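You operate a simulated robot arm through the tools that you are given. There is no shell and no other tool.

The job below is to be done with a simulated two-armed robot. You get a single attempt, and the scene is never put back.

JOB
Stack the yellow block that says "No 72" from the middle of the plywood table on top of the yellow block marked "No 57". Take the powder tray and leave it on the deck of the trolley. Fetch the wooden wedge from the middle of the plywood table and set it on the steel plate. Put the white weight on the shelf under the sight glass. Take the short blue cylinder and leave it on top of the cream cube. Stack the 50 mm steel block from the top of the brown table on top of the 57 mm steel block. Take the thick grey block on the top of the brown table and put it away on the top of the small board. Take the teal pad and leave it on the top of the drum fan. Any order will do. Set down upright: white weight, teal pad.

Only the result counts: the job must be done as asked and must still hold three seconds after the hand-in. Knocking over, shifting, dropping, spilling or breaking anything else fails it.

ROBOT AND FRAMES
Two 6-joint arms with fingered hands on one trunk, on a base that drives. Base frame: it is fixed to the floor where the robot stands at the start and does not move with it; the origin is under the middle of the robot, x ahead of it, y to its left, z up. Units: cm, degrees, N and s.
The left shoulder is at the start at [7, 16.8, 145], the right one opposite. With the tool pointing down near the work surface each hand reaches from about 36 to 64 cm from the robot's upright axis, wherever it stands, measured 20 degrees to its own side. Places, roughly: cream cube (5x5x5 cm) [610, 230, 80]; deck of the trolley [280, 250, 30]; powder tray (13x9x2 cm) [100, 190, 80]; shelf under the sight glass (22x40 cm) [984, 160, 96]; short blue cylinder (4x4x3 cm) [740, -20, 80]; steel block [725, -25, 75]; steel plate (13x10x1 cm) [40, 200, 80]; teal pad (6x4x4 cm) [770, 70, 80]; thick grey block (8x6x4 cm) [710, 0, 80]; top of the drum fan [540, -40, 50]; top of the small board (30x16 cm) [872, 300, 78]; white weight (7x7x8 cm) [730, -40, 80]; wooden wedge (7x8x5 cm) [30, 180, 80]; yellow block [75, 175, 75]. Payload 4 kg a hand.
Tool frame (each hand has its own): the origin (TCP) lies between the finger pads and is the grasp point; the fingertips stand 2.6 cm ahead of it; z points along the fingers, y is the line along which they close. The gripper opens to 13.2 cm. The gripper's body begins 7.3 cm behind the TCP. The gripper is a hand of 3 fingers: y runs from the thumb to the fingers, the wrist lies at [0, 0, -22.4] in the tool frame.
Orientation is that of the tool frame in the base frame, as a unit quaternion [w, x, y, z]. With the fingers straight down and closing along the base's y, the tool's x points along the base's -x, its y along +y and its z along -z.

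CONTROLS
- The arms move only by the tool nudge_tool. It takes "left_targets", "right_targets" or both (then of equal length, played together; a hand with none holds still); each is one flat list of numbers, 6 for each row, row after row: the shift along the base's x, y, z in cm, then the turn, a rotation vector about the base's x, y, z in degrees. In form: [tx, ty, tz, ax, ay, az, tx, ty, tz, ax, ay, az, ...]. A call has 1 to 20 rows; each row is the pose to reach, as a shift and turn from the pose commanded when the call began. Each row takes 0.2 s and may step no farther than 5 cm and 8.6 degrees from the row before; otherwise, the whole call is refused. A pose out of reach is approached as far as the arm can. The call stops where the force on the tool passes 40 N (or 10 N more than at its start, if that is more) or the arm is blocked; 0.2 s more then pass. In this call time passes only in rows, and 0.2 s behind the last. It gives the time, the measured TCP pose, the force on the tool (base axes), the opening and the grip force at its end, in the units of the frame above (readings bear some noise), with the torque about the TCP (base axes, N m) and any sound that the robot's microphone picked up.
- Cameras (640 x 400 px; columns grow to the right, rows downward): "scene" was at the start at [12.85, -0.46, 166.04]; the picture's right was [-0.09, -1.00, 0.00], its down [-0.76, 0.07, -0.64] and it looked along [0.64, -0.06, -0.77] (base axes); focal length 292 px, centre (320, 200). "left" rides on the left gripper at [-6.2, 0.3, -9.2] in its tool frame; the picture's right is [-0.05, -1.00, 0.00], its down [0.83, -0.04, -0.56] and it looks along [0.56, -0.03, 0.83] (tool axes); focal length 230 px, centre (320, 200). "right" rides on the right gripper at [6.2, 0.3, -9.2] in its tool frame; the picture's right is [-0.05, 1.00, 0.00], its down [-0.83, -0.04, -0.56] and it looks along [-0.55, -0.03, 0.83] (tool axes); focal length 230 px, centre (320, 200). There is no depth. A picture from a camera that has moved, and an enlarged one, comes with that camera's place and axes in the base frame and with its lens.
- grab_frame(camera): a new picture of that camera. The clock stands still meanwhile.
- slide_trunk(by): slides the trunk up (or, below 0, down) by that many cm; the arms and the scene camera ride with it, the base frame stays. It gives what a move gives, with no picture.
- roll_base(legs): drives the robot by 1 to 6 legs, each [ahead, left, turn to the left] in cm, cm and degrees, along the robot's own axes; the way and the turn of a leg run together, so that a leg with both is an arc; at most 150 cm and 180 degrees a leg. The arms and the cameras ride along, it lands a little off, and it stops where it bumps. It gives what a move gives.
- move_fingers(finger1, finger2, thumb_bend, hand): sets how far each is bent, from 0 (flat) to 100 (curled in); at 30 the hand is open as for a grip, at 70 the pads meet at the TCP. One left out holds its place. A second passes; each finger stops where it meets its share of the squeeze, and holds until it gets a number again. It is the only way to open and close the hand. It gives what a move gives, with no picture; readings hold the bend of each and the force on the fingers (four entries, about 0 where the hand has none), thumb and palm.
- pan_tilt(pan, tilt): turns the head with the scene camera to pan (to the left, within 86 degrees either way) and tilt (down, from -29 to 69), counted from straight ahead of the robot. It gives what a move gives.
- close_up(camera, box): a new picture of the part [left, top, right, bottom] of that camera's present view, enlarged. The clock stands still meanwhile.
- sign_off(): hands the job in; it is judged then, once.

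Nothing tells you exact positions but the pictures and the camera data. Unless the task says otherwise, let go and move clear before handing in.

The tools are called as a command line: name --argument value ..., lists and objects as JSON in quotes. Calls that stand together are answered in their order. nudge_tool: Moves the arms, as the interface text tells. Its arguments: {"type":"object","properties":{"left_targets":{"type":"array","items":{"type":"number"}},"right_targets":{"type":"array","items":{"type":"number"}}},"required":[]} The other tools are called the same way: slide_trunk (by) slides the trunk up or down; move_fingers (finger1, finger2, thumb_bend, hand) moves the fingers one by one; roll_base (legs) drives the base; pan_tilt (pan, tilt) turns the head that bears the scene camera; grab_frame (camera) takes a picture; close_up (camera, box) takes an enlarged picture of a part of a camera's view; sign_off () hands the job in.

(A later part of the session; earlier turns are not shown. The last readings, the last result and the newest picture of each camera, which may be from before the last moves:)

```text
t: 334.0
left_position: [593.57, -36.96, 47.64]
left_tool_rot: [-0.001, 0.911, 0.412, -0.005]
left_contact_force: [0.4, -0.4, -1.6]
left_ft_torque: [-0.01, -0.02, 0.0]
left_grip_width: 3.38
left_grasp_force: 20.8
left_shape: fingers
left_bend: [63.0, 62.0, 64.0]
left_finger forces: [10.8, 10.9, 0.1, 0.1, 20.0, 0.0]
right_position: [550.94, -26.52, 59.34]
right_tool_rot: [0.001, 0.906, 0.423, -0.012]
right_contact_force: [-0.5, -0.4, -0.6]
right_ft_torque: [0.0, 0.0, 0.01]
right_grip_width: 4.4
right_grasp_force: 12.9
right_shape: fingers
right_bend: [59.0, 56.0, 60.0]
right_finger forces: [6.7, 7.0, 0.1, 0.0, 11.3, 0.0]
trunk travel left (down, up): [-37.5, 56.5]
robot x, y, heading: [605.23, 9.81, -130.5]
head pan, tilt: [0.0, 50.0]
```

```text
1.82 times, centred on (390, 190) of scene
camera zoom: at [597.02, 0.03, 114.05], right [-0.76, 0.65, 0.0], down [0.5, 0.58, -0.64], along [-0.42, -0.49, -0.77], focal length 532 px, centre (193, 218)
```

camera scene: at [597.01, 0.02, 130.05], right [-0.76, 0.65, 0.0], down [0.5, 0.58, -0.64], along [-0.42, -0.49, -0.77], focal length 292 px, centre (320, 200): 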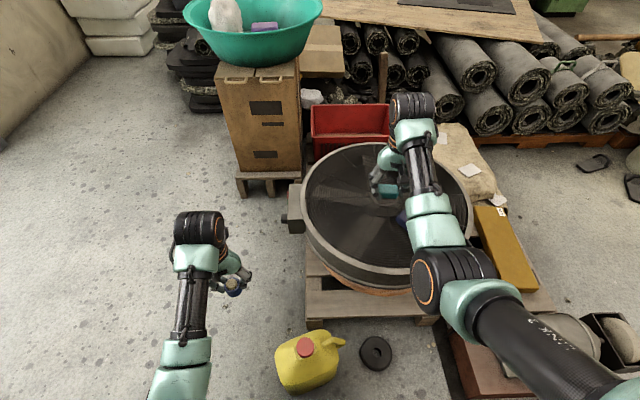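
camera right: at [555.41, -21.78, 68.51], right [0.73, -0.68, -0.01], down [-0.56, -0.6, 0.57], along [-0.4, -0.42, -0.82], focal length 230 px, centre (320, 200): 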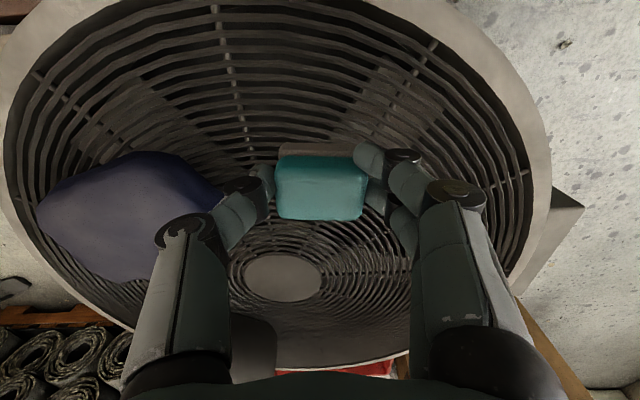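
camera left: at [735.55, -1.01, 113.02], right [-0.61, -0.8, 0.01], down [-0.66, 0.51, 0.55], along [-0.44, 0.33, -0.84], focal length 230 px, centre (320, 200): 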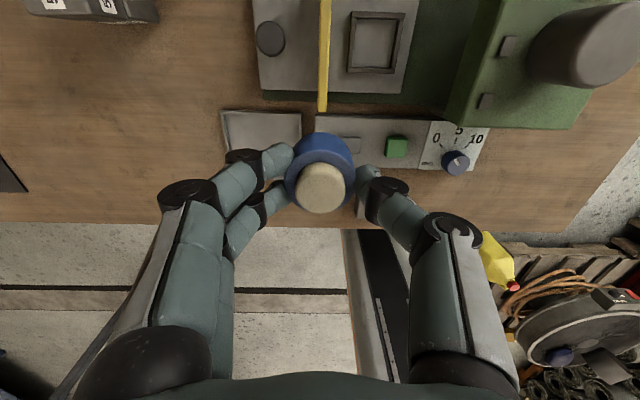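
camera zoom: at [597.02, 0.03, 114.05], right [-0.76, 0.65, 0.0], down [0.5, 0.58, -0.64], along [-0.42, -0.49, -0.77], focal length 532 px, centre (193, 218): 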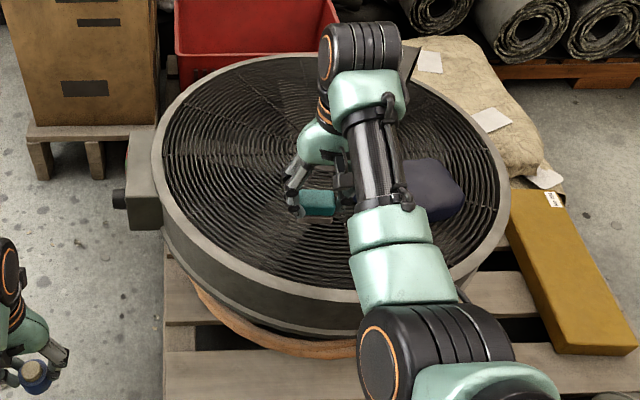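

Directly over the grille. Final descent with small trunk steps, watching the force.

slide_trunk --by -2.5

slide_trunk --by -0.6

close_up --camera "right" --box '[220, 100, 440, 260]'

```text
t: 334.7
left_position: [593.53, -37.08, 45.08]
left_tool_rot: [-0.001, 0.911, 0.412, -0.005]
left_contact_force: [0.5, 0.5, -1.1]
left_ft_torque: [-0.02, -0.02, -0.03]
left_grip_width: 3.39
left_grasp_force: 20.9
left_shape: fingers
left_bend: [63.0, 62.0, 64.0]
left_finger forces: [10.7, 10.9, 0.0, 0.0, 19.9, 0.0]
right_position: [551.12, -26.46, 56.78]
right_tool_rot: [0.001, 0.906, 0.422, -0.013]
right_contact_force: [0.0, -0.9, -0.7]
right_ft_torque: [0.0, 0.06, 0.02]
right_grip_width: 4.41
right_grasp_force: 12.1
right_shape: fingers
right_bend: [59.0, 56.0, 60.0]
right_finger forces: [6.6, 6.9, 0.0, 0.1, 11.5, 0.0]
trunk travel left (down, up): [-35.0, 59.0]
robot x, y, heading: [605.1, 9.42, -130.8]
head pan, tilt: [0.0, 50.0]
```

```text
t: 335.2
left_position: [593.62, -37.03, 44.35]
left_tool_rot: [-0.001, 0.911, 0.413, -0.005]
left_contact_force: [0.2, -0.3, -2.4]
left_ft_torque: [0.0, -0.04, 0.01]
left_grip_width: 3.4
left_grasp_force: 20.8
left_shape: fingers
left_bend: [63.0, 62.0, 64.0]
left_finger forces: [10.8, 11.1, 0.1, 0.1, 20.1, 0.1]
right_position: [551.12, -26.51, 56.31]
right_tool_rot: [0.0, 0.906, 0.422, -0.012]
right_contact_force: [-0.5, 0.1, -0.1]
right_ft_torque: [0.01, -0.01, 0.0]
right_grip_width: 4.4
right_grasp_force: 12.2
right_shape: fingers
right_bend: [59.0, 56.0, 60.0]
right_finger forces: [6.6, 6.9, 0.0, 0.0, 11.3, 0.1]
trunk travel left (down, up): [-34.4, 59.6]
robot x, y, heading: [605.09, 9.53, -130.4]
head pan, tilt: [0.0, 50.0]
```

```text
2.50 times, centred on (330, 180) of right
camera zoom: at [555.41, -21.78, 65.4], right [0.73, -0.68, -0.01], down [-0.56, -0.6, 0.57], along [-0.4, -0.42, -0.82], focal length 575 px, centre (295, 250)
```

zoom: 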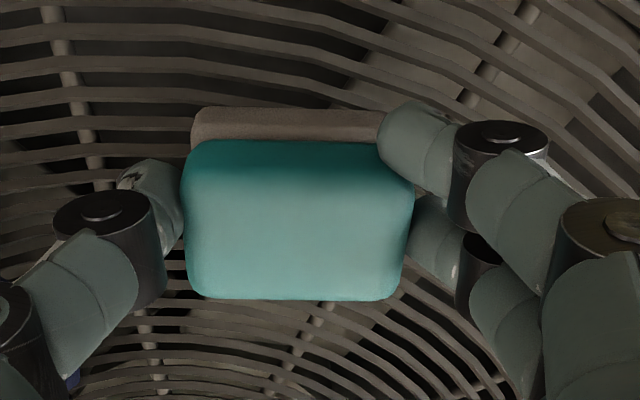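

Still above. Continuing in half-centimetre steps.

slide_trunk --by -0.6

slide_trunk --by -0.6

slide_trunk --by -0.5

```text
t: 335.8
left_position: [593.52, -36.92, 43.83]
left_tool_rot: [-0.001, 0.911, 0.413, -0.005]
left_contact_force: [0.7, 0.2, -1.4]
left_ft_torque: [-0.02, -0.01, 0.0]
left_grip_width: 3.39
left_grasp_force: 21.1
left_shape: fingers
left_bend: [63.0, 62.0, 64.0]
left_finger forces: [10.8, 10.9, 0.0, 0.0, 20.0, 0.1]
right_position: [551.03, -26.51, 55.7]
right_tool_rot: [0.0, 0.906, 0.422, -0.012]
right_contact_force: [-0.6, 0.4, 0.5]
right_ft_torque: [-0.03, 0.01, 0.05]
right_grip_width: 4.42
right_grasp_force: 12.4
right_shape: fingers
right_bend: [59.0, 56.0, 60.0]
right_finger forces: [6.7, 6.9, 0.0, 0.0, 11.4, 0.0]
trunk travel left (down, up): [-33.8, 60.2]
robot x, y, heading: [604.96, 9.24, -130.9]
head pan, tilt: [0.0, 50.0]
```

```text
t: 336.3
left_position: [593.58, -36.99, 43.22]
left_tool_rot: [0.0, 0.911, 0.413, -0.006]
left_contact_force: [-0.2, 0.1, -2.5]
left_ft_torque: [0.01, 0.03, 0.02]
left_grip_width: 3.4
left_grasp_force: 20.4
left_shape: fingers
left_bend: [63.0, 62.0, 64.0]
left_finger forces: [10.8, 11.0, 0.0, 0.0, 20.0, 0.0]
right_position: [551.07, -26.4, 55.18]
right_tool_rot: [0.002, 0.906, 0.423, -0.014]
right_contact_force: [1.2, 1.3, 5.9]
right_ft_torque: [-0.08, -0.08, 0.04]
right_grip_width: 4.4
right_grasp_force: 13.8
right_shape: fingers
right_bend: [59.0, 57.0, 60.0]
right_finger forces: [7.9, 7.7, 0.0, 0.1, 12.3, 0.0]
trunk travel left (down, up): [-33.2, 60.8]
robot x, y, heading: [605.16, 9.23, -130.7]
head pan, tilt: [0.0, 50.0]
```

```text
t: 336.9
left_position: [593.59, -36.83, 42.76]
left_tool_rot: [-0.001, 0.911, 0.413, -0.007]
left_contact_force: [0.9, -0.3, -1.0]
left_ft_torque: [-0.01, 0.0, 0.0]
left_grip_width: 3.39
left_grasp_force: 20.6
left_shape: fingers
left_bend: [63.0, 62.0, 64.0]
left_finger forces: [10.8, 11.0, 0.1, 0.0, 20.0, 0.0]
right_position: [551.2, -26.41, 55.12]
right_tool_rot: [0.003, 0.906, 0.422, -0.017]
right_contact_force: [0.6, 1.3, 21.4]
right_ft_torque: [-0.03, 0.0, 0.06]
right_grip_width: 4.38
right_grasp_force: 15.4
right_shape: fingers
right_bend: [60.0, 58.0, 60.0]
right_finger forces: [8.2, 8.7, 0.0, 0.0, 13.8, 0.0]
trunk travel left (down, up): [-32.7, 61.3]
robot x, y, heading: [605.07, 9.42, -130.6]
head pan, tilt: [0.0, 50.0]
```

Contact at 55.2 cm. Easing off slightly and releasing.

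slide_trunk --by 0.4

move_fingers --hand "right" --finger1 45 --finger2 45 --thumb_bend 48

close_up --camera "right" --box '[220, 100, 440, 260]'

```text
t: 337.4
left_position: [593.66, -36.98, 43.13]
left_tool_rot: [-0.002, 0.911, 0.413, -0.006]
left_contact_force: [-0.2, 0.3, -1.7]
left_ft_torque: [0.02, 0.01, -0.01]
left_grip_width: 3.4
left_grasp_force: 21.1
left_shape: fingers
left_bend: [63.0, 62.0, 64.0]
left_finger forces: [10.8, 11.1, 0.0, 0.0, 20.0, 0.0]
right_position: [551.04, -26.45, 54.93]
right_tool_rot: [0.0, 0.906, 0.423, -0.012]
right_contact_force: [0.2, -2.2, 11.1]
right_ft_torque: [-0.05, 0.09, 0.08]
right_grip_width: 4.15
right_grasp_force: 12.8
right_shape: fingers
right_bend: [61.0, 58.0, 60.0]
right_finger forces: [4.4, 9.0, 0.1, 0.0, 12.0, 0.0]
trunk travel left (down, up): [-33.1, 60.9]
robot x, y, heading: [605.19, 9.36, -130.7]
head pan, tilt: [0.0, 50.0]
```

```text
t: 338.4
left_position: [593.62, -37.04, 43.16]
left_tool_rot: [-0.001, 0.911, 0.413, -0.005]
left_contact_force: [-1.0, 0.3, -1.7]
left_ft_torque: [-0.01, 0.04, 0.02]
left_grip_width: 3.42
left_grasp_force: 20.3
left_shape: fingers
left_bend: [63.0, 62.0, 64.0]
left_finger forces: [10.8, 11.0, 0.0, 0.0, 20.0, 0.0]
right_position: [551.09, -26.39, 55.02]
right_tool_rot: [0.001, 0.906, 0.422, -0.012]
right_contact_force: [-0.7, 0.3, 0.4]
right_ft_torque: [-0.01, -0.02, 0.01]
right_grip_width: 7.9
right_grasp_force: 0.1
right_shape: fingers
right_bend: [45.0, 45.0, 48.0]
right_finger forces: [0.0, 0.0, 0.1, 0.0, 0.0, 0.0]
trunk travel left (down, up): [-33.1, 60.9]
robot x, y, heading: [604.91, 9.44, -131.0]
head pan, tilt: [0.0, 50.0]
```

```text
2.50 times, centred on (330, 180) of right
camera zoom: at [555.42, -21.78, 64.09], right [0.73, -0.68, -0.01], down [-0.56, -0.6, 0.57], along [-0.4, -0.42, -0.82], focal length 575 px, centre (295, 250)
```

zoom: 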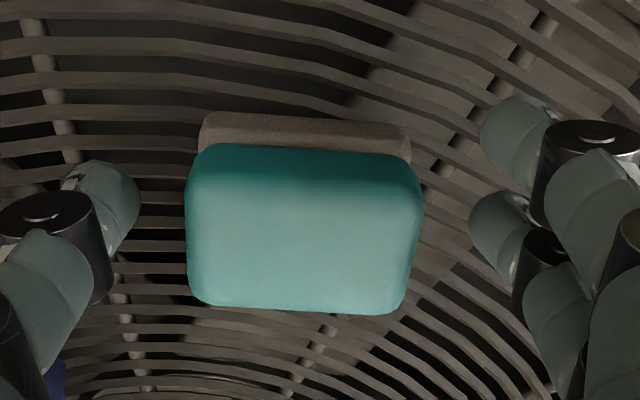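

The pad stands upright on the grille. Raising straight up and viewing.

slide_trunk --by 20

grab_frame --camera "right"

slide_trunk --by 40

grab_frame --camera "scene"

```text
t: 340.6
left_position: [593.74, -36.99, 63.14]
left_tool_rot: [-0.001, 0.911, 0.413, -0.005]
left_contact_force: [-0.8, 0.3, -1.9]
left_ft_torque: [0.01, 0.03, 0.01]
left_grip_width: 3.38
left_grasp_force: 20.6
left_shape: fingers
left_bend: [63.0, 62.0, 64.0]
left_finger forces: [10.9, 11.0, 0.1, 0.0, 20.0, 0.0]
right_position: [551.08, -26.42, 74.91]
right_tool_rot: [0.001, 0.906, 0.423, -0.012]
right_contact_force: [-0.7, 0.4, -0.6]
right_ft_torque: [0.0, 0.02, 0.02]
right_grip_width: 7.9
right_grasp_force: 0.1
right_shape: fingers
right_bend: [45.0, 45.0, 48.0]
right_finger forces: [0.0, 0.0, 0.1, 0.0, 0.0, 0.0]
trunk travel left (down, up): [-53.1, 40.9]
robot x, y, heading: [604.99, 9.43, -130.6]
head pan, tilt: [0.0, 50.0]
```

```text
taken
camera right: at [555.4, -21.79, 84.09], right [0.73, -0.68, -0.01], down [-0.56, -0.6, 0.57], along [-0.4, -0.42, -0.82], focal length 230 px, centre (320, 200)
```

right: 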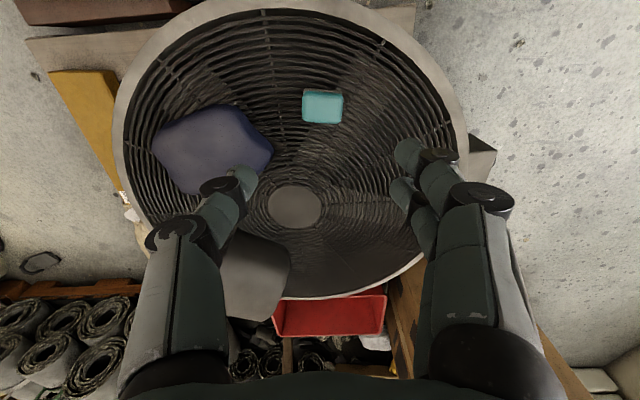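

```text
t: 344.4
left_position: [593.58, -37.03, 103.17]
left_tool_rot: [0.0, 0.911, 0.413, -0.005]
left_contact_force: [0.3, 0.3, -1.4]
left_ft_torque: [0.03, -0.02, 0.01]
left_grip_width: 3.37
left_grasp_force: 20.8
left_shape: fingers
left_bend: [63.0, 62.0, 64.0]
left_finger forces: [10.8, 11.1, 0.1, 0.0, 20.0, 0.1]
right_position: [551.08, -26.45, 114.98]
right_tool_rot: [0.0, 0.906, 0.422, -0.013]
right_contact_force: [0.2, -0.5, -0.5]
right_ft_torque: [0.01, -0.01, 0.04]
right_grip_width: 7.91
right_grasp_force: 0.1
right_shape: fingers
right_bend: [45.0, 45.0, 48.0]
right_finger forces: [0.0, 0.1, 0.1, 0.1, 0.0, 0.0]
trunk travel left (down, up): [-93.1, 0.9]
robot x, y, heading: [605.02, 9.4, -130.8]
head pan, tilt: [0.0, 50.0]
```

```text
taken
camera scene: at [597.0, 0.0, 169.64], right [-0.76, 0.65, 0.0], down [0.5, 0.58, -0.64], along [-0.42, -0.49, -0.77], focal length 292 px, centre (320, 200)
```

scene: 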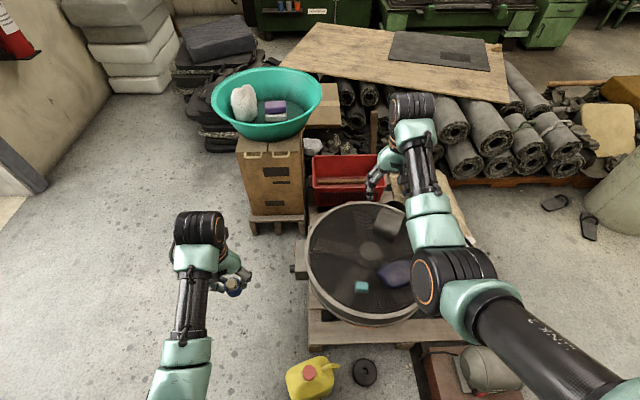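

The teal pad rests upright on the fan. Next, the blue cylinder goes on the cream cube: backing off and turning round toward the grey-framed table.

roll_base --legs '[[-50, 0, 0]]'

nudge_tool --right_targets '[2.6, 3, -2.5, 0, 0, 0, 5.2, 6, -5, 0, 0, 0, 7.8, 9, -7.5, 0, 0, 0]'

roll_base --legs '[[0, 0, 180], [0, 100, 0]]'

grab_frame --camera "scene"

```text
t: 347.3
left_position: [625.56, 0.22, 102.99]
left_tool_rot: [-0.001, 0.909, 0.417, -0.003]
left_contact_force: [0.1, -0.6, -0.8]
left_ft_torque: [0.01, -0.05, -0.02]
left_grip_width: 3.39
left_grasp_force: 20.7
left_shape: fingers
left_bend: [63.0, 62.0, 64.0]
left_finger forces: [10.8, 10.9, 0.0, 0.0, 20.0, 0.0]
right_position: [582.99, 10.34, 114.75]
right_tool_rot: [0.001, 0.904, 0.427, -0.012]
right_contact_force: [-0.2, 0.1, -1.9]
right_ft_torque: [0.05, -0.01, 0.01]
right_grip_width: 7.89
right_grasp_force: 0.1
right_shape: fingers
right_bend: [45.0, 45.0, 48.0]
right_finger forces: [0.1, 0.0, 0.0, 0.0, 0.0, 0.1]
trunk travel left (down, up): [-93.1, 0.9]
robot x, y, heading: [636.67, 46.58, -130.5]
head pan, tilt: [0.0, 50.0]
```

```text
t: 348.1
left_position: [625.9, 0.43, 103.16]
left_tool_rot: [0.0, 0.909, 0.417, -0.006]
left_contact_force: [0.2, 0.0, -2.2]
left_ft_torque: [0.0, 0.01, -0.04]
left_grip_width: 3.39
left_grasp_force: 20.6
left_shape: fingers
left_bend: [63.0, 62.0, 64.0]
left_finger forces: [10.8, 11.0, 0.0, 0.0, 20.0, 0.0]
right_position: [590.69, 19.41, 107.38]
right_tool_rot: [0.0, 0.905, 0.425, -0.017]
right_contact_force: [0.4, 0.4, 0.1]
right_ft_torque: [-0.01, 0.0, 0.01]
right_grip_width: 7.91
right_grasp_force: 0.1
right_shape: fingers
right_bend: [45.0, 45.0, 48.0]
right_finger forces: [0.0, 0.1, 0.1, 0.1, 0.0, 0.0]
trunk travel left (down, up): [-93.1, 0.9]
robot x, y, heading: [636.91, 46.86, -130.2]
head pan, tilt: [0.0, 50.0]
```

```text
t: 360.7
left_position: [568.23, 157.28, 103.12]
left_tool_rot: [0.005, -0.428, 0.904, -0.001]
left_contact_force: [-0.5, 0.3, -0.9]
left_ft_torque: [0.01, -0.04, -0.02]
left_grip_width: 3.38
left_grasp_force: 20.4
left_shape: fingers
left_bend: [63.0, 62.0, 65.0]
left_finger forces: [11.1, 10.5, 0.0, 0.0, 19.4, 0.1]
right_position: [603.77, 138.82, 107.18]
right_tool_rot: [0.014, -0.435, 0.9, -0.002]
right_contact_force: [-0.6, -0.4, -1.0]
right_ft_torque: [-0.01, -0.01, -0.01]
right_grip_width: 7.88
right_grasp_force: 0.2
right_shape: fingers
right_bend: [45.0, 45.0, 48.0]
right_finger forces: [0.1, 0.1, 0.0, 0.0, 0.0, 0.1]
trunk travel left (down, up): [-93.1, 0.9]
robot x, y, heading: [557.95, 110.86, 51.0]
head pan, tilt: [0.0, 50.0]
```

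```text
taken
camera scene: at [566.32, 120.64, 169.65], right [0.78, -0.63, 0.0], down [-0.48, -0.6, -0.64], along [0.4, 0.5, -0.77], focal length 292 px, centre (320, 200)
```

scene: 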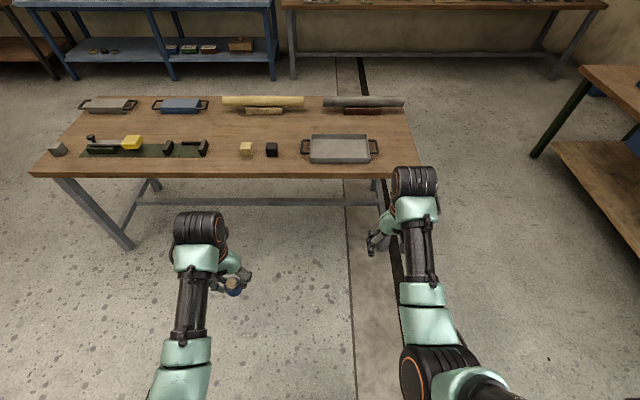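

The cream cube is at about (606, 225), 14 cm in from the grey table's edge. Driving up to it.

roll_base --legs '[[0, 12.5, 0], [62, 0, 0]]'

grab_frame --camera "scene"

grab_frame --camera "left"

close_up --camera "scene" --box '[180, 200, 320, 300]'

```text
t: 365.0
left_position: [596.86, 212.53, 103.23]
left_tool_rot: [0.007, -0.427, 0.904, 0.0]
left_contact_force: [-0.1, -0.6, -1.8]
left_ft_torque: [-0.01, 0.0, 0.0]
left_grip_width: 3.36
left_grasp_force: 20.1
left_shape: fingers
left_bend: [63.0, 62.0, 65.0]
left_finger forces: [11.0, 10.4, 0.1, 0.0, 19.4, 0.0]
right_position: [632.44, 193.97, 107.1]
right_tool_rot: [0.015, -0.435, 0.901, -0.002]
right_contact_force: [-0.8, 0.2, -1.2]
right_ft_torque: [-0.04, 0.01, 0.05]
right_grip_width: 7.92
right_grasp_force: 0.1
right_shape: fingers
right_bend: [45.0, 45.0, 48.0]
right_finger forces: [0.1, 0.1, 0.0, 0.0, 0.0, 0.0]
trunk travel left (down, up): [-93.1, 0.9]
robot x, y, heading: [586.98, 165.93, 51.2]
head pan, tilt: [0.0, 50.0]
```

```text
taken
camera scene: at [594.82, 175.83, 169.67], right [0.78, -0.63, 0.0], down [-0.48, -0.6, -0.64], along [0.4, 0.5, -0.77], focal length 292 px, centre (320, 200)
```

scene: 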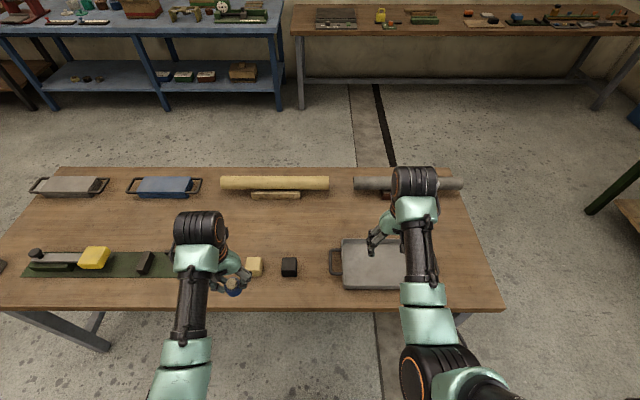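

```text
taken
camera left: at [600.52, 217.48, 112.61], right [0.8, -0.59, 0.01], down [-0.5, -0.67, 0.55], along [-0.32, -0.44, -0.84], focal length 230 px, centre (320, 200)
```

left: 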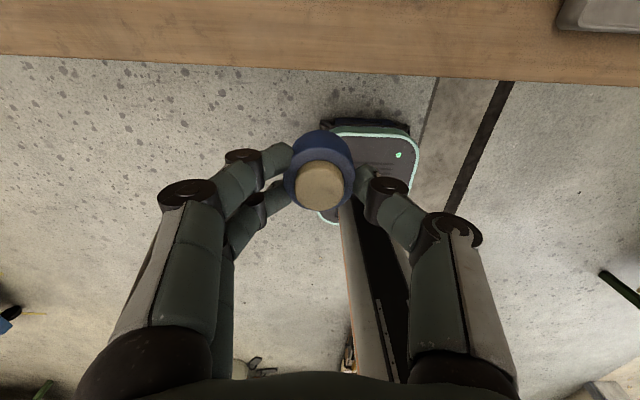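

```text
4.00 times, centred on (250, 250) of scene
camera zoom: at [594.82, 175.83, 169.67], right [0.78, -0.63, 0.0], down [-0.48, -0.6, -0.64], along [0.4, 0.5, -0.77], focal length 1170 px, centre (600, 0)
```

zoom: 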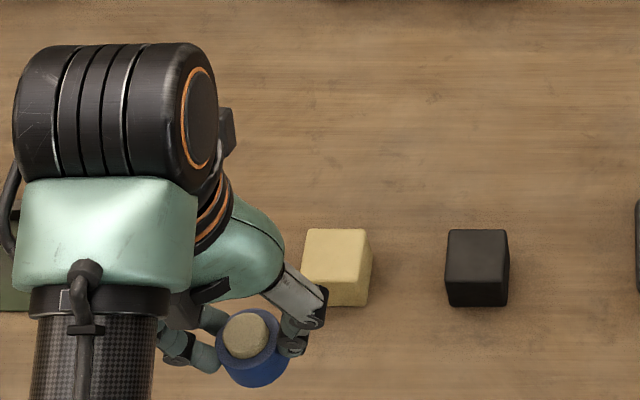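

Cream cube's top centre is at about (606.5, 225). Moving the blue cylinder over it at height.

nudge_tool --left_targets '[2.4, 3.1, 0, 0, 0, 0, 4.8, 6.2, 0, 0, 0, 0, 7.2, 9.3, 0, 0, 0, 0, 9.6, 12.4, 0, 0, 0, 0]'

slide_trunk --by -5

grab_frame --camera "left"

close_up --camera "scene" --box '[180, 190, 320, 290]'

```text
t: 366.0
left_position: [606.46, 225.54, 102.89]
left_tool_rot: [0.004, -0.427, 0.904, -0.001]
left_contact_force: [0.5, -0.6, -0.8]
left_ft_torque: [-0.05, 0.02, 0.03]
left_grip_width: 3.37
left_grasp_force: 20.4
left_shape: fingers
left_bend: [63.0, 62.0, 65.0]
left_finger forces: [11.2, 10.2, 0.0, 0.0, 19.3, 0.1]
right_position: [632.5, 194.14, 106.97]
right_tool_rot: [0.014, -0.435, 0.9, -0.002]
right_contact_force: [-0.7, 0.6, 0.1]
right_ft_torque: [-0.05, 0.01, -0.04]
right_grip_width: 7.93
right_grasp_force: 0.0
right_shape: fingers
right_bend: [45.0, 45.0, 48.0]
right_finger forces: [0.0, 0.0, 0.1, 0.0, 0.0, 0.1]
trunk travel left (down, up): [-93.1, 0.9]
robot x, y, heading: [586.98, 165.56, 51.0]
head pan, tilt: [0.0, 50.0]
```

```text
t: 367.0
left_position: [606.48, 225.35, 98.15]
left_tool_rot: [0.006, -0.427, 0.904, 0.0]
left_contact_force: [-1.0, 0.4, -2.2]
left_ft_torque: [0.04, 0.0, 0.03]
left_grip_width: 3.34
left_grasp_force: 20.4
left_shape: fingers
left_bend: [63.0, 62.0, 65.0]
left_finger forces: [11.1, 10.3, 0.0, 0.0, 19.3, 0.1]
right_position: [632.35, 194.06, 101.99]
right_tool_rot: [0.015, -0.435, 0.9, -0.002]
right_contact_force: [0.0, 0.3, 0.9]
right_ft_torque: [0.01, -0.02, 0.02]
right_grip_width: 7.9
right_grasp_force: 0.0
right_shape: fingers
right_bend: [45.0, 45.0, 48.0]
right_finger forces: [0.1, 0.0, 0.0, 0.0, 0.0, 0.0]
trunk travel left (down, up): [-88.1, 5.9]
robot x, y, heading: [587.0, 165.88, 51.2]
head pan, tilt: [0.0, 50.0]
```

```text
taken
camera left: at [610.06, 230.29, 107.56], right [0.8, -0.59, 0.01], down [-0.5, -0.67, 0.55], along [-0.32, -0.44, -0.84], focal length 230 px, centre (320, 200)
```

left: 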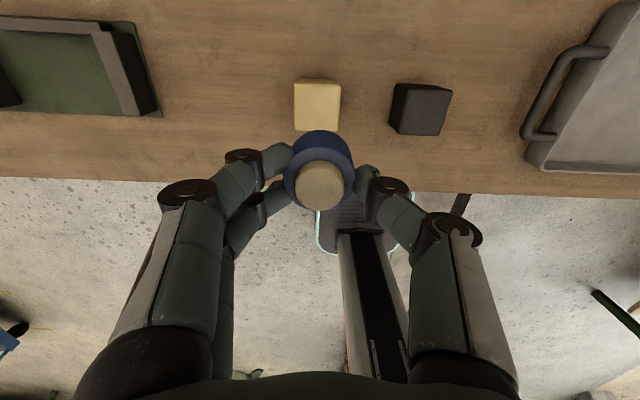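

```text
4.00 times, centred on (250, 240) of scene
camera zoom: at [594.87, 175.9, 164.66], right [0.78, -0.63, 0.0], down [-0.48, -0.6, -0.64], along [0.4, 0.5, -0.77], focal length 1170 px, centre (600, 40)
```

zoom: 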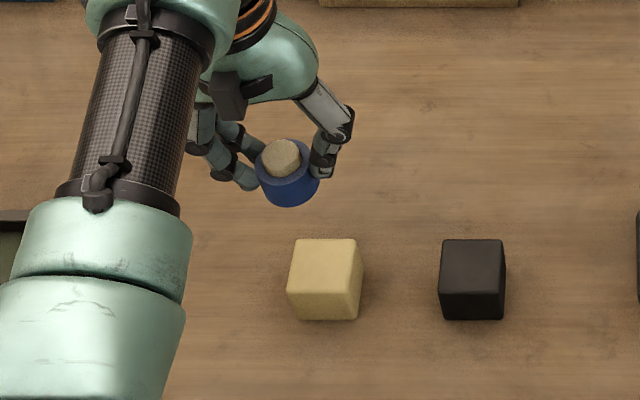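

Getting a closer look at the cube in the left camera to fix its height.

close_up --camera "left" --box '[260, 60, 380, 160]'

close_up --camera "scene" --box '[235, 225, 285, 275]'

```text
4.00 times, centred on (320, 110) of left
camera zoom: at [610.06, 230.29, 107.56], right [0.8, -0.59, 0.01], down [-0.5, -0.67, 0.55], along [-0.32, -0.44, -0.84], focal length 920 px, centre (320, 560)
```

zoom: 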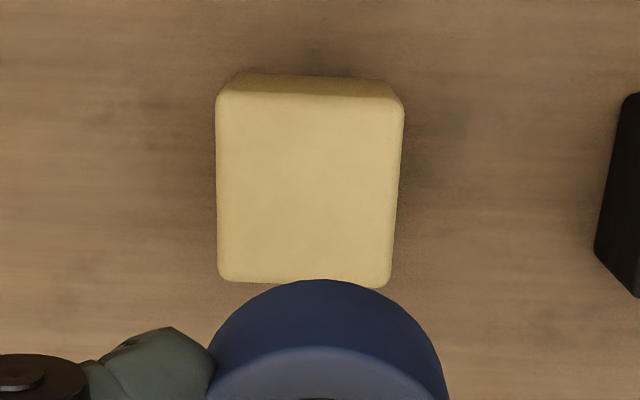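

```text
8.00 times, centred on (260, 250) of scene
camera zoom: at [594.87, 175.9, 164.66], right [0.78, -0.63, 0.0], down [-0.48, -0.6, -0.64], along [0.4, 0.5, -0.77], focal length 2339 px, centre (800, -200)
```

zoom: 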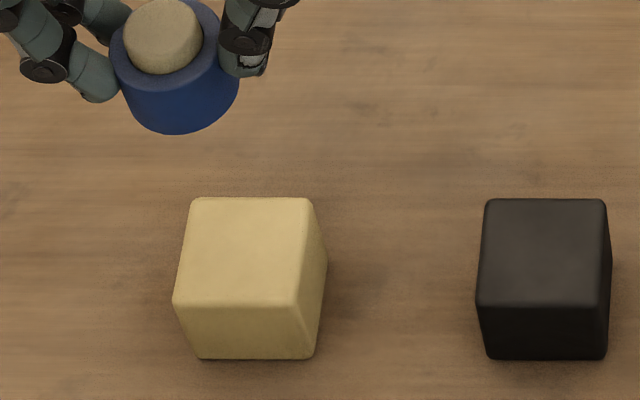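

The cube's top is at about 81 cm, centre (606.75, 226.2); the cylinder is 0.9 cm short. Correcting and lowering.

nudge_tool --left_targets '[0.3, 0.85, 0, 0, 0, 0]'

slide_trunk --by -10

close_up --camera "scene" --box '[225, 200, 295, 270]'

close_up --camera "left" --box '[220, 70, 420, 230]'

```text
t: 367.4
left_position: [606.83, 226.15, 97.9]
left_tool_rot: [0.006, -0.426, 0.905, -0.001]
left_contact_force: [0.1, 0.4, -1.9]
left_ft_torque: [-0.01, -0.02, 0.03]
left_grip_width: 3.31
left_grasp_force: 19.8
left_shape: fingers
left_bend: [63.0, 62.0, 65.0]
left_finger forces: [11.2, 10.3, 0.0, 0.0, 19.3, 0.0]
right_position: [632.55, 194.13, 102.0]
right_tool_rot: [0.014, -0.436, 0.9, -0.002]
right_contact_force: [0.0, 0.9, 0.2]
right_ft_torque: [-0.02, 0.0, 0.01]
right_grip_width: 7.91
right_grasp_force: 0.0
right_shape: fingers
right_bend: [45.0, 45.0, 48.0]
right_finger forces: [0.1, 0.1, 0.1, 0.1, 0.1, 0.0]
trunk travel left (down, up): [-88.1, 5.9]
robot x, y, heading: [586.67, 165.85, 51.2]
head pan, tilt: [0.0, 50.0]
```

```text
t: 368.7
left_position: [606.72, 226.11, 88.01]
left_tool_rot: [0.005, -0.427, 0.904, -0.001]
left_contact_force: [-0.2, -0.1, -1.9]
left_ft_torque: [0.0, 0.02, 0.01]
left_grip_width: 3.35
left_grasp_force: 20.5
left_shape: fingers
left_bend: [63.0, 62.0, 65.0]
left_finger forces: [11.1, 10.4, 0.0, 0.0, 19.3, 0.0]
right_position: [632.39, 194.01, 92.05]
right_tool_rot: [0.014, -0.435, 0.9, -0.002]
right_contact_force: [0.5, 0.2, -0.4]
right_ft_torque: [0.01, 0.02, 0.02]
right_grip_width: 7.89
right_grasp_force: 0.0
right_shape: fingers
right_bend: [45.0, 45.0, 48.0]
right_finger forces: [0.0, 0.0, 0.1, 0.0, 0.0, 0.1]
trunk travel left (down, up): [-78.1, 15.9]
robot x, y, heading: [586.87, 165.69, 51.1]
head pan, tilt: [0.0, 50.0]
```

```text
5.71 times, centred on (260, 235) of scene
camera zoom: at [594.92, 175.96, 154.65], right [0.78, -0.63, 0.0], down [-0.48, -0.6, -0.64], along [0.4, 0.5, -0.77], focal length 1671 px, centre (663, 0)
```

zoom: 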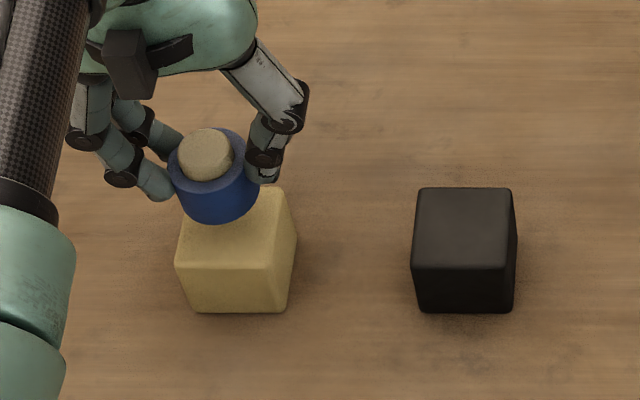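

```text
2.50 times, centred on (320, 150) of left
camera zoom: at [610.41, 231.15, 97.51], right [0.8, -0.59, 0.01], down [-0.5, -0.67, 0.55], along [-0.32, -0.44, -0.84], focal length 575 px, centre (320, 325)
```

zoom: 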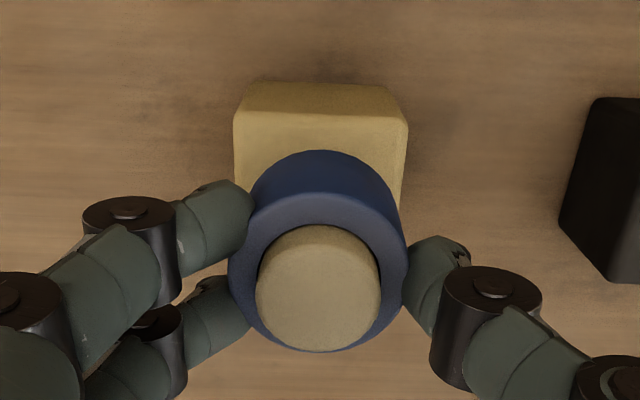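

Aligned with the cube. Lowering the last 2–3 cm gently.

nudge_tool --left_targets '[0.1, 0.2, -1, 0, 0, 0, 0.1, 0.2, -1.8, 0, 0, 0]'

nudge_tool --left_targets '[0, 0, -0.25, 0, 0, 0, 0, 0, -0.5, 0, 0, 0]'

close_up --camera "scene" --box '[225, 200, 295, 270]'

```text
t: 369.3
left_position: [606.83, 226.43, 86.24]
left_tool_rot: [0.005, -0.426, 0.905, 0.0]
left_contact_force: [0.0, 0.8, -1.8]
left_ft_torque: [0.0, 0.0, 0.01]
left_grip_width: 3.35
left_grasp_force: 20.7
left_shape: fingers
left_bend: [63.0, 62.0, 65.0]
left_finger forces: [11.2, 10.4, 0.1, 0.0, 19.3, 0.0]
right_position: [632.48, 194.04, 91.92]
right_tool_rot: [0.014, -0.435, 0.9, -0.001]
right_contact_force: [-0.3, 0.0, 0.0]
right_ft_torque: [0.0, 0.01, -0.02]
right_grip_width: 7.9
right_grasp_force: 0.1
right_shape: fingers
right_bend: [45.0, 45.0, 48.0]
right_finger forces: [0.0, 0.0, 0.0, 0.0, 0.0, 0.1]
trunk travel left (down, up): [-78.1, 15.9]
robot x, y, heading: [586.57, 165.63, 50.9]
head pan, tilt: [0.0, 50.0]
```

```text
t: 369.9
left_position: [606.78, 226.46, 85.73]
left_tool_rot: [0.005, -0.426, 0.904, -0.001]
left_contact_force: [0.2, -0.6, -2.0]
left_ft_torque: [0.0, 0.01, 0.0]
left_grip_width: 3.41
left_grasp_force: 20.1
left_shape: fingers
left_bend: [63.0, 62.0, 65.0]
left_finger forces: [11.2, 10.3, 0.1, 0.0, 19.3, 0.1]
right_position: [632.5, 194.06, 92.05]
right_tool_rot: [0.015, -0.435, 0.9, -0.001]
right_contact_force: [0.1, -0.3, -0.4]
right_ft_torque: [-0.01, 0.01, -0.03]
right_grip_width: 7.94
right_grasp_force: 0.0
right_shape: fingers
right_bend: [45.0, 45.0, 48.0]
right_finger forces: [0.0, 0.1, 0.0, 0.0, 0.0, 0.1]
trunk travel left (down, up): [-78.1, 15.9]
robot x, y, heading: [587.26, 165.93, 51.3]
head pan, tilt: [0.0, 50.0]
```

```text
5.71 times, centred on (260, 235) of scene
camera zoom: at [594.93, 175.98, 154.65], right [0.78, -0.63, 0.0], down [-0.48, -0.6, -0.64], along [0.4, 0.5, -0.77], focal length 1671 px, centre (663, 0)
```

zoom: 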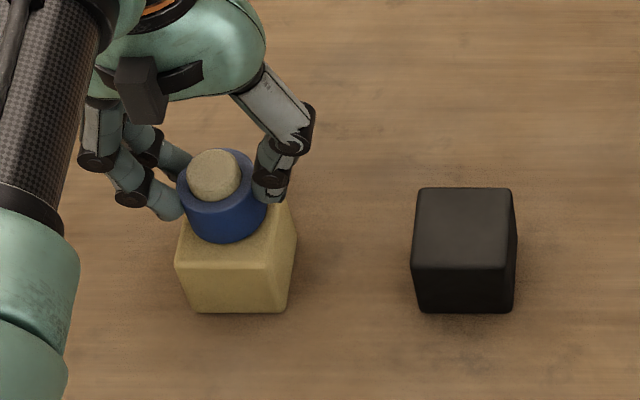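

nudge_tool --left_targets '[0, 0, -0.2, 0, 0, 0, 0, 0, -0.4, 0, 0, 0]'

nudge_tool --left_targets '[0, 0, -0.2, 0, 0, 0, 0, 0, -0.4, 0, 0, 0]'

```text
t: 370.5
left_position: [606.88, 226.31, 85.59]
left_tool_rot: [0.007, -0.426, 0.905, 0.001]
left_contact_force: [0.7, 0.7, 5.9]
left_ft_torque: [0.1, 0.09, -0.01]
left_grip_width: 3.36
left_grasp_force: 22.2
left_shape: fingers
left_bend: [64.0, 63.0, 65.0]
left_finger forces: [12.0, 11.1, 0.0, 0.0, 20.7, 0.0]
right_position: [632.45, 193.9, 92.13]
right_tool_rot: [0.014, -0.435, 0.9, -0.001]
right_contact_force: [0.0, -0.1, 0.4]
right_ft_torque: [0.02, 0.01, -0.03]
right_grip_width: 7.94
right_grasp_force: 0.1
right_shape: fingers
right_bend: [45.0, 45.0, 48.0]
right_finger forces: [0.0, 0.0, 0.0, 0.0, 0.0, 0.0]
trunk travel left (down, up): [-78.1, 15.9]
robot x, y, heading: [586.51, 165.96, 51.1]
head pan, tilt: [0.0, 50.0]
```

```text
t: 371.1
left_position: [606.84, 226.36, 85.59]
left_tool_rot: [0.009, -0.427, 0.904, 0.002]
left_contact_force: [0.9, 4.2, 23.7]
left_ft_torque: [0.14, 0.04, -0.04]
left_grip_width: 3.31
left_grasp_force: 24.6
left_shape: fingers
left_bend: [65.0, 64.0, 65.0]
left_finger forces: [13.8, 13.0, 0.0, 0.1, 23.1, 0.0]
right_position: [632.35, 193.75, 92.19]
right_tool_rot: [0.015, -0.435, 0.9, 0.0]
right_contact_force: [0.5, -0.8, -0.6]
right_ft_torque: [-0.02, -0.05, 0.02]
right_grip_width: 7.92
right_grasp_force: 0.1
right_shape: fingers
right_bend: [45.0, 45.0, 48.0]
right_finger forces: [0.0, 0.0, 0.0, 0.0, 0.0, 0.0]
trunk travel left (down, up): [-78.1, 15.9]
robot x, y, heading: [586.93, 166.08, 51.3]
head pan, tilt: [0.0, 50.0]
```

Contact at 85.6 as expected. Relaxing the push a little, then opening.

nudge_tool --left_targets '[0, 0, 0.35, 0, 0, 0]'

move_fingers --hand "left" --finger1 55 --finger2 55 --thumb_bend 55

move_fingers --hand "left" --finger1 40 --finger2 40 --thumb_bend 40

nudge_tool --left_targets '[0, 0, 3, 0, 0, 0, 0, 0, 7, 0, 0, 0, 0, 0, 11, 0, 0, 0]'

close_up --camera "scene" --box '[215, 190, 305, 280]'

grab_frame --camera "left"

```text
t: 371.5
left_position: [606.87, 226.34, 85.38]
left_tool_rot: [0.007, -0.426, 0.905, 0.001]
left_contact_force: [0.9, 4.3, 20.4]
left_ft_torque: [0.14, 0.06, -0.04]
left_grip_width: 3.35
left_grasp_force: 24.8
left_shape: fingers
left_bend: [65.0, 64.0, 65.0]
left_finger forces: [14.1, 12.6, 0.1, 0.0, 22.8, 0.0]
right_position: [632.44, 193.83, 92.16]
right_tool_rot: [0.016, -0.435, 0.9, -0.001]
right_contact_force: [-0.8, 0.3, -0.1]
right_ft_torque: [0.02, -0.01, -0.02]
right_grip_width: 7.89
right_grasp_force: 0.0
right_shape: fingers
right_bend: [45.0, 45.0, 48.0]
right_finger forces: [0.0, 0.0, 0.1, 0.0, 0.0, 0.0]
trunk travel left (down, up): [-78.1, 15.9]
robot x, y, heading: [586.65, 165.98, 51.2]
head pan, tilt: [0.0, 50.0]
```

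```text
t: 372.5
left_position: [606.82, 226.42, 85.25]
left_tool_rot: [0.004, -0.427, 0.904, 0.0]
left_contact_force: [0.2, 0.4, 0.0]
left_ft_torque: [-0.04, 0.03, 0.0]
left_grip_width: 5.05
left_grasp_force: 0.0
left_shape: fingers
left_bend: [55.0, 55.0, 55.0]
left_finger forces: [0.1, 0.1, 0.0, 0.1, 0.0, 0.0]
right_position: [632.43, 194.02, 92.04]
right_tool_rot: [0.015, -0.435, 0.9, -0.002]
right_contact_force: [0.2, 0.3, 0.7]
right_ft_torque: [-0.02, 0.0, -0.02]
right_grip_width: 7.91
right_grasp_force: 0.0
right_shape: fingers
right_bend: [45.0, 45.0, 48.0]
right_finger forces: [0.0, 0.0, 0.0, 0.0, 0.0, 0.0]
trunk travel left (down, up): [-78.1, 15.9]
robot x, y, heading: [586.97, 165.92, 51.2]
head pan, tilt: [0.0, 50.0]
```

```text
t: 373.5
left_position: [606.82, 226.36, 85.37]
left_tool_rot: [0.005, -0.427, 0.904, -0.001]
left_contact_force: [-0.2, 0.4, -1.0]
left_ft_torque: [0.03, -0.02, 0.01]
left_grip_width: 10.09
left_grasp_force: 0.2
left_shape: fingers
left_bend: [40.0, 40.0, 40.0]
left_finger forces: [0.1, 0.1, 0.1, 0.0, 0.1, 0.0]
right_position: [632.42, 194.1, 92.07]
right_tool_rot: [0.014, -0.435, 0.9, -0.001]
right_contact_force: [1.4, -0.3, 0.2]
right_ft_torque: [-0.03, -0.01, 0.02]
right_grip_width: 7.93
right_grasp_force: 0.0
right_shape: fingers
right_bend: [45.0, 45.0, 48.0]
right_finger forces: [0.0, 0.0, 0.0, 0.0, 0.0, 0.1]
trunk travel left (down, up): [-78.1, 15.9]
robot x, y, heading: [586.88, 166.08, 51.2]
head pan, tilt: [0.0, 50.0]
```

```text
t: 374.3
left_position: [606.85, 226.57, 96.62]
left_tool_rot: [0.006, -0.426, 0.905, 0.0]
left_contact_force: [-0.8, 0.6, 0.1]
left_ft_torque: [-0.01, -0.03, -0.01]
left_grip_width: 10.12
left_grasp_force: 0.1
left_shape: fingers
left_bend: [40.0, 40.0, 40.0]
left_finger forces: [0.0, 0.0, 0.1, 0.0, 0.0, 0.0]
right_position: [632.43, 193.97, 92.12]
right_tool_rot: [0.014, -0.436, 0.9, -0.002]
right_contact_force: [-0.1, 0.5, 0.1]
right_ft_torque: [-0.01, 0.01, 0.0]
right_grip_width: 7.93
right_grasp_force: 0.0
right_shape: fingers
right_bend: [45.0, 45.0, 48.0]
right_finger forces: [0.1, 0.1, 0.0, 0.0, 0.1, 0.0]
trunk travel left (down, up): [-78.1, 15.9]
robot x, y, heading: [586.81, 165.8, 51.1]
head pan, tilt: [0.0, 50.0]
```

```text
4.44 times, centred on (260, 235) of scene
camera zoom: at [594.94, 175.92, 154.65], right [0.78, -0.63, 0.0], down [-0.48, -0.6, -0.64], along [0.4, 0.5, -0.77], focal length 1300 px, centre (587, 44)
```

zoom: 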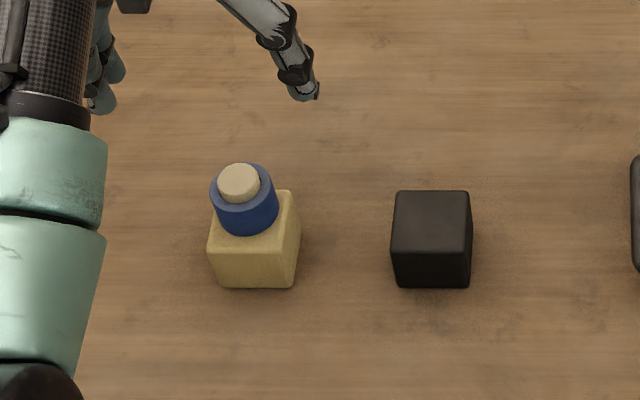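

```text
taken
camera left: at [610.57, 231.48, 106.08], right [0.8, -0.59, 0.01], down [-0.5, -0.67, 0.55], along [-0.32, -0.44, -0.84], focal length 230 px, centre (320, 200)
```

left: 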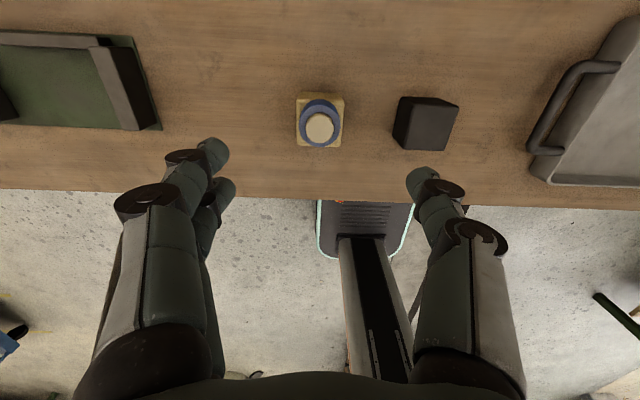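

The blue cylinder sits centred on the cream cube. Remaining: the white weight and the grey block. I'll raise up, retract, and return to the right end of the brown table, from where the weight is in reach.

slide_trunk --by 15

nudge_tool --left_targets '[-2.7, -3.4, -1, 0, 0, 0, -5.4, -6.8, -3, 0, 0, 0, -8.2, -10.1, -6, 0, 0, 0]'

roll_base --legs '[[-86, 0, 0], [0, -75, 0], [0, -70, 0]]'

grab_frame --camera "scene"

```text
t: 376.0
left_position: [606.9, 226.48, 111.54]
left_tool_rot: [0.005, -0.426, 0.905, 0.0]
left_contact_force: [-0.4, -0.5, -0.3]
left_ft_torque: [0.0, 0.0, -0.01]
left_grip_width: 10.12
left_grasp_force: 0.1
left_shape: fingers
left_bend: [40.0, 40.0, 40.0]
left_finger forces: [0.1, 0.1, 0.0, 0.0, 0.1, 0.0]
right_position: [632.48, 194.01, 107.15]
right_tool_rot: [0.014, -0.435, 0.9, -0.002]
right_contact_force: [0.8, -1.3, 0.6]
right_ft_torque: [-0.02, -0.01, -0.01]
right_grip_width: 7.95
right_grasp_force: 0.1
right_shape: fingers
right_bend: [45.0, 45.0, 48.0]
right_finger forces: [0.0, 0.0, 0.1, 0.0, 0.1, 0.1]
trunk travel left (down, up): [-93.1, 0.9]
robot x, y, heading: [587.0, 165.44, 50.9]
head pan, tilt: [0.0, 50.0]
```

```text
refused: row 3 steps farther than a row can; nothing moved
```

```text
t: 387.9
left_position: [669.06, 65.37, 111.69]
left_tool_rot: [0.005, -0.423, 0.906, -0.001]
left_contact_force: [-0.5, 0.8, -0.3]
left_ft_torque: [0.03, -0.02, -0.01]
left_grip_width: 10.1
left_grasp_force: 0.0
left_shape: fingers
left_bend: [40.0, 40.0, 40.0]
left_finger forces: [0.0, 0.0, 0.1, 0.0, 0.1, 0.0]
right_position: [694.27, 32.66, 107.15]
right_tool_rot: [0.014, -0.433, 0.901, -0.002]
right_contact_force: [0.2, -0.2, 0.1]
right_ft_torque: [-0.01, 0.0, 0.0]
right_grip_width: 7.94
right_grasp_force: 0.0
right_shape: fingers
right_bend: [45.0, 45.0, 48.0]
right_finger forces: [0.1, 0.1, 0.0, 0.0, 0.0, 0.0]
trunk travel left (down, up): [-93.1, 0.9]
robot x, y, heading: [648.29, 4.83, 50.8]
head pan, tilt: [0.0, 50.0]
```

```text
taken
camera scene: at [656.76, 14.91, 169.65], right [0.77, -0.63, 0.0], down [-0.48, -0.59, -0.64], along [0.41, 0.5, -0.77], focal length 292 px, centre (320, 200)
```

scene: 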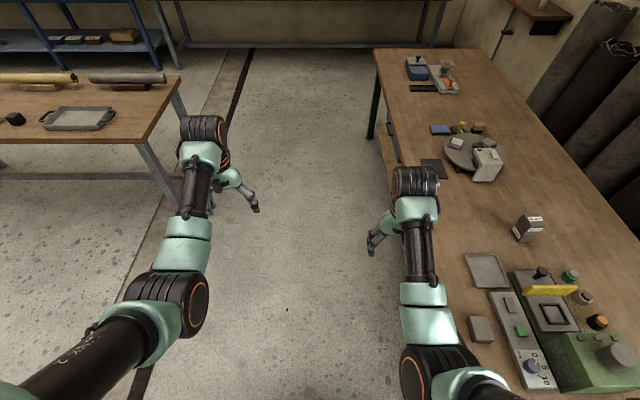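

I'm alongside the table's front right corner. Moving back 27 cm and then right, around the corner to its right end.

roll_base --legs '[[-27, -6, 0], [0, -62, 0]]'

grab_frame --camera "scene"

grab_frame --camera "right"

```text
t: 392.9
left_position: [704.05, 2.58, 111.48]
left_tool_rot: [0.005, -0.426, 0.905, -0.001]
left_contact_force: [0.1, -0.8, 0.7]
left_ft_torque: [-0.01, -0.01, -0.01]
left_grip_width: 10.1
left_grasp_force: 0.1
left_shape: fingers
left_bend: [40.0, 40.0, 40.0]
left_finger forces: [0.1, 0.0, 0.1, 0.0, 0.0, 0.0]
right_position: [729.68, -29.99, 107.15]
right_tool_rot: [0.015, -0.435, 0.9, -0.002]
right_contact_force: [-0.5, 0.2, 0.1]
right_ft_torque: [0.03, 0.0, -0.02]
right_grip_width: 7.91
right_grasp_force: 0.1
right_shape: fingers
right_bend: [45.0, 45.0, 48.0]
right_finger forces: [0.0, 0.1, 0.0, 0.1, 0.0, 0.0]
trunk travel left (down, up): [-93.1, 0.9]
robot x, y, heading: [683.73, -58.45, 51.2]
head pan, tilt: [0.0, 50.0]
```

```text
taken
camera scene: at [692.04, -48.0, 169.65], right [0.78, -0.63, 0.0], down [-0.48, -0.6, -0.64], along [0.4, 0.5, -0.77], focal length 292 px, centre (320, 200)
```

scene: 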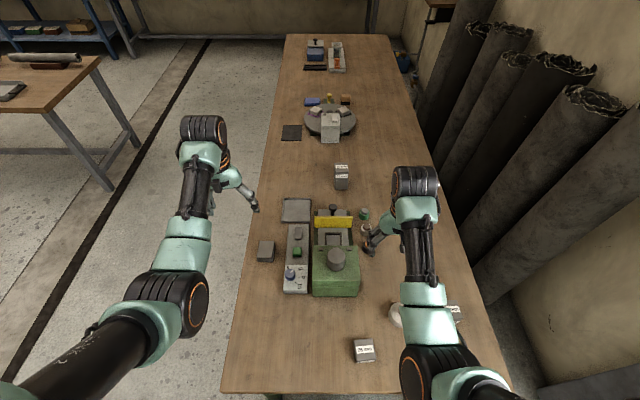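

```text
taken
camera right: at [725.24, -34.66, 116.23], right [-0.75, 0.66, -0.02], down [0.53, 0.62, 0.58], along [0.39, 0.42, -0.82], focal length 230 px, centre (320, 200)
```

right: 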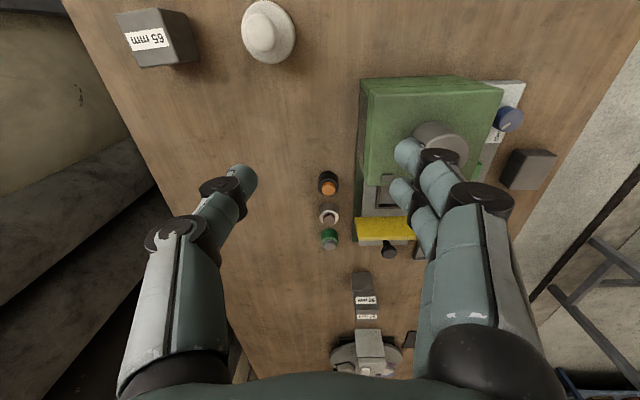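

From here the right hand can take the white weight (at about (729.6, −39.6)) and the left hand later the grey block near the front edge. Moving the right hand over the weight with fingers half open.

move_fingers --hand "right" --finger1 38 --finger2 38 --thumb_bend 38

nudge_tool --right_targets '[0, -3.2, -1.5, 0, 0, 0, 0, -6.4, -3, 0, 0, 0, 0, -9.6, -5, 0, 0, 0]'

grab_frame --camera "right"

```text
t: 393.9
left_position: [704.16, 2.32, 111.5]
left_tool_rot: [0.005, -0.427, 0.904, 0.0]
left_contact_force: [-0.6, 1.1, -0.1]
left_ft_torque: [-0.01, -0.02, 0.0]
left_grip_width: 10.1
left_grasp_force: 0.0
left_shape: fingers
left_bend: [40.0, 40.0, 40.0]
left_finger forces: [0.0, 0.0, 0.1, 0.0, 0.0, 0.0]
right_position: [729.79, -30.03, 107.0]
right_tool_rot: [0.015, -0.434, 0.901, -0.002]
right_contact_force: [-0.1, 0.2, 0.1]
right_ft_torque: [0.02, 0.01, 0.04]
right_grip_width: 10.75
right_grasp_force: 0.1
right_shape: fingers
right_bend: [38.0, 38.0, 38.0]
right_finger forces: [0.0, 0.0, 0.1, 0.1, 0.1, 0.1]
trunk travel left (down, up): [-93.1, 0.9]
robot x, y, heading: [684.08, -58.34, 51.0]
head pan, tilt: [0.0, 50.0]
```

```text
t: 394.7
left_position: [704.15, 2.35, 111.53]
left_tool_rot: [0.006, -0.426, 0.905, -0.001]
left_contact_force: [1.1, 0.1, 0.5]
left_ft_torque: [0.05, -0.01, 0.02]
left_grip_width: 10.09
left_grasp_force: 0.1
left_shape: fingers
left_bend: [40.0, 40.0, 40.0]
left_finger forces: [0.1, 0.1, 0.0, 0.0, 0.1, 0.0]
right_position: [729.3, -39.66, 102.07]
right_tool_rot: [0.014, -0.435, 0.9, -0.001]
right_contact_force: [-0.3, 0.2, 1.1]
right_ft_torque: [0.01, -0.01, 0.0]
right_grip_width: 10.76
right_grasp_force: 0.1
right_shape: fingers
right_bend: [38.0, 38.0, 38.0]
right_finger forces: [0.0, 0.1, 0.1, 0.0, 0.1, 0.0]
trunk travel left (down, up): [-93.1, 0.9]
robot x, y, heading: [683.91, -58.23, 51.0]
head pan, tilt: [0.0, 50.0]
```

```text
taken
camera right: at [724.97, -44.38, 111.21], right [-0.75, 0.66, -0.01], down [0.54, 0.62, 0.58], along [0.39, 0.42, -0.82], focal length 230 px, centre (320, 200)
```

right: 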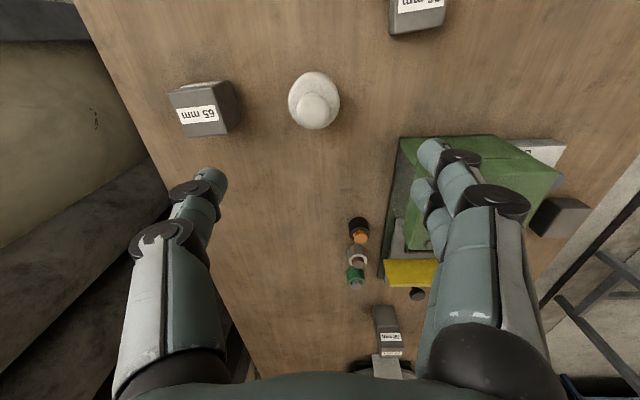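

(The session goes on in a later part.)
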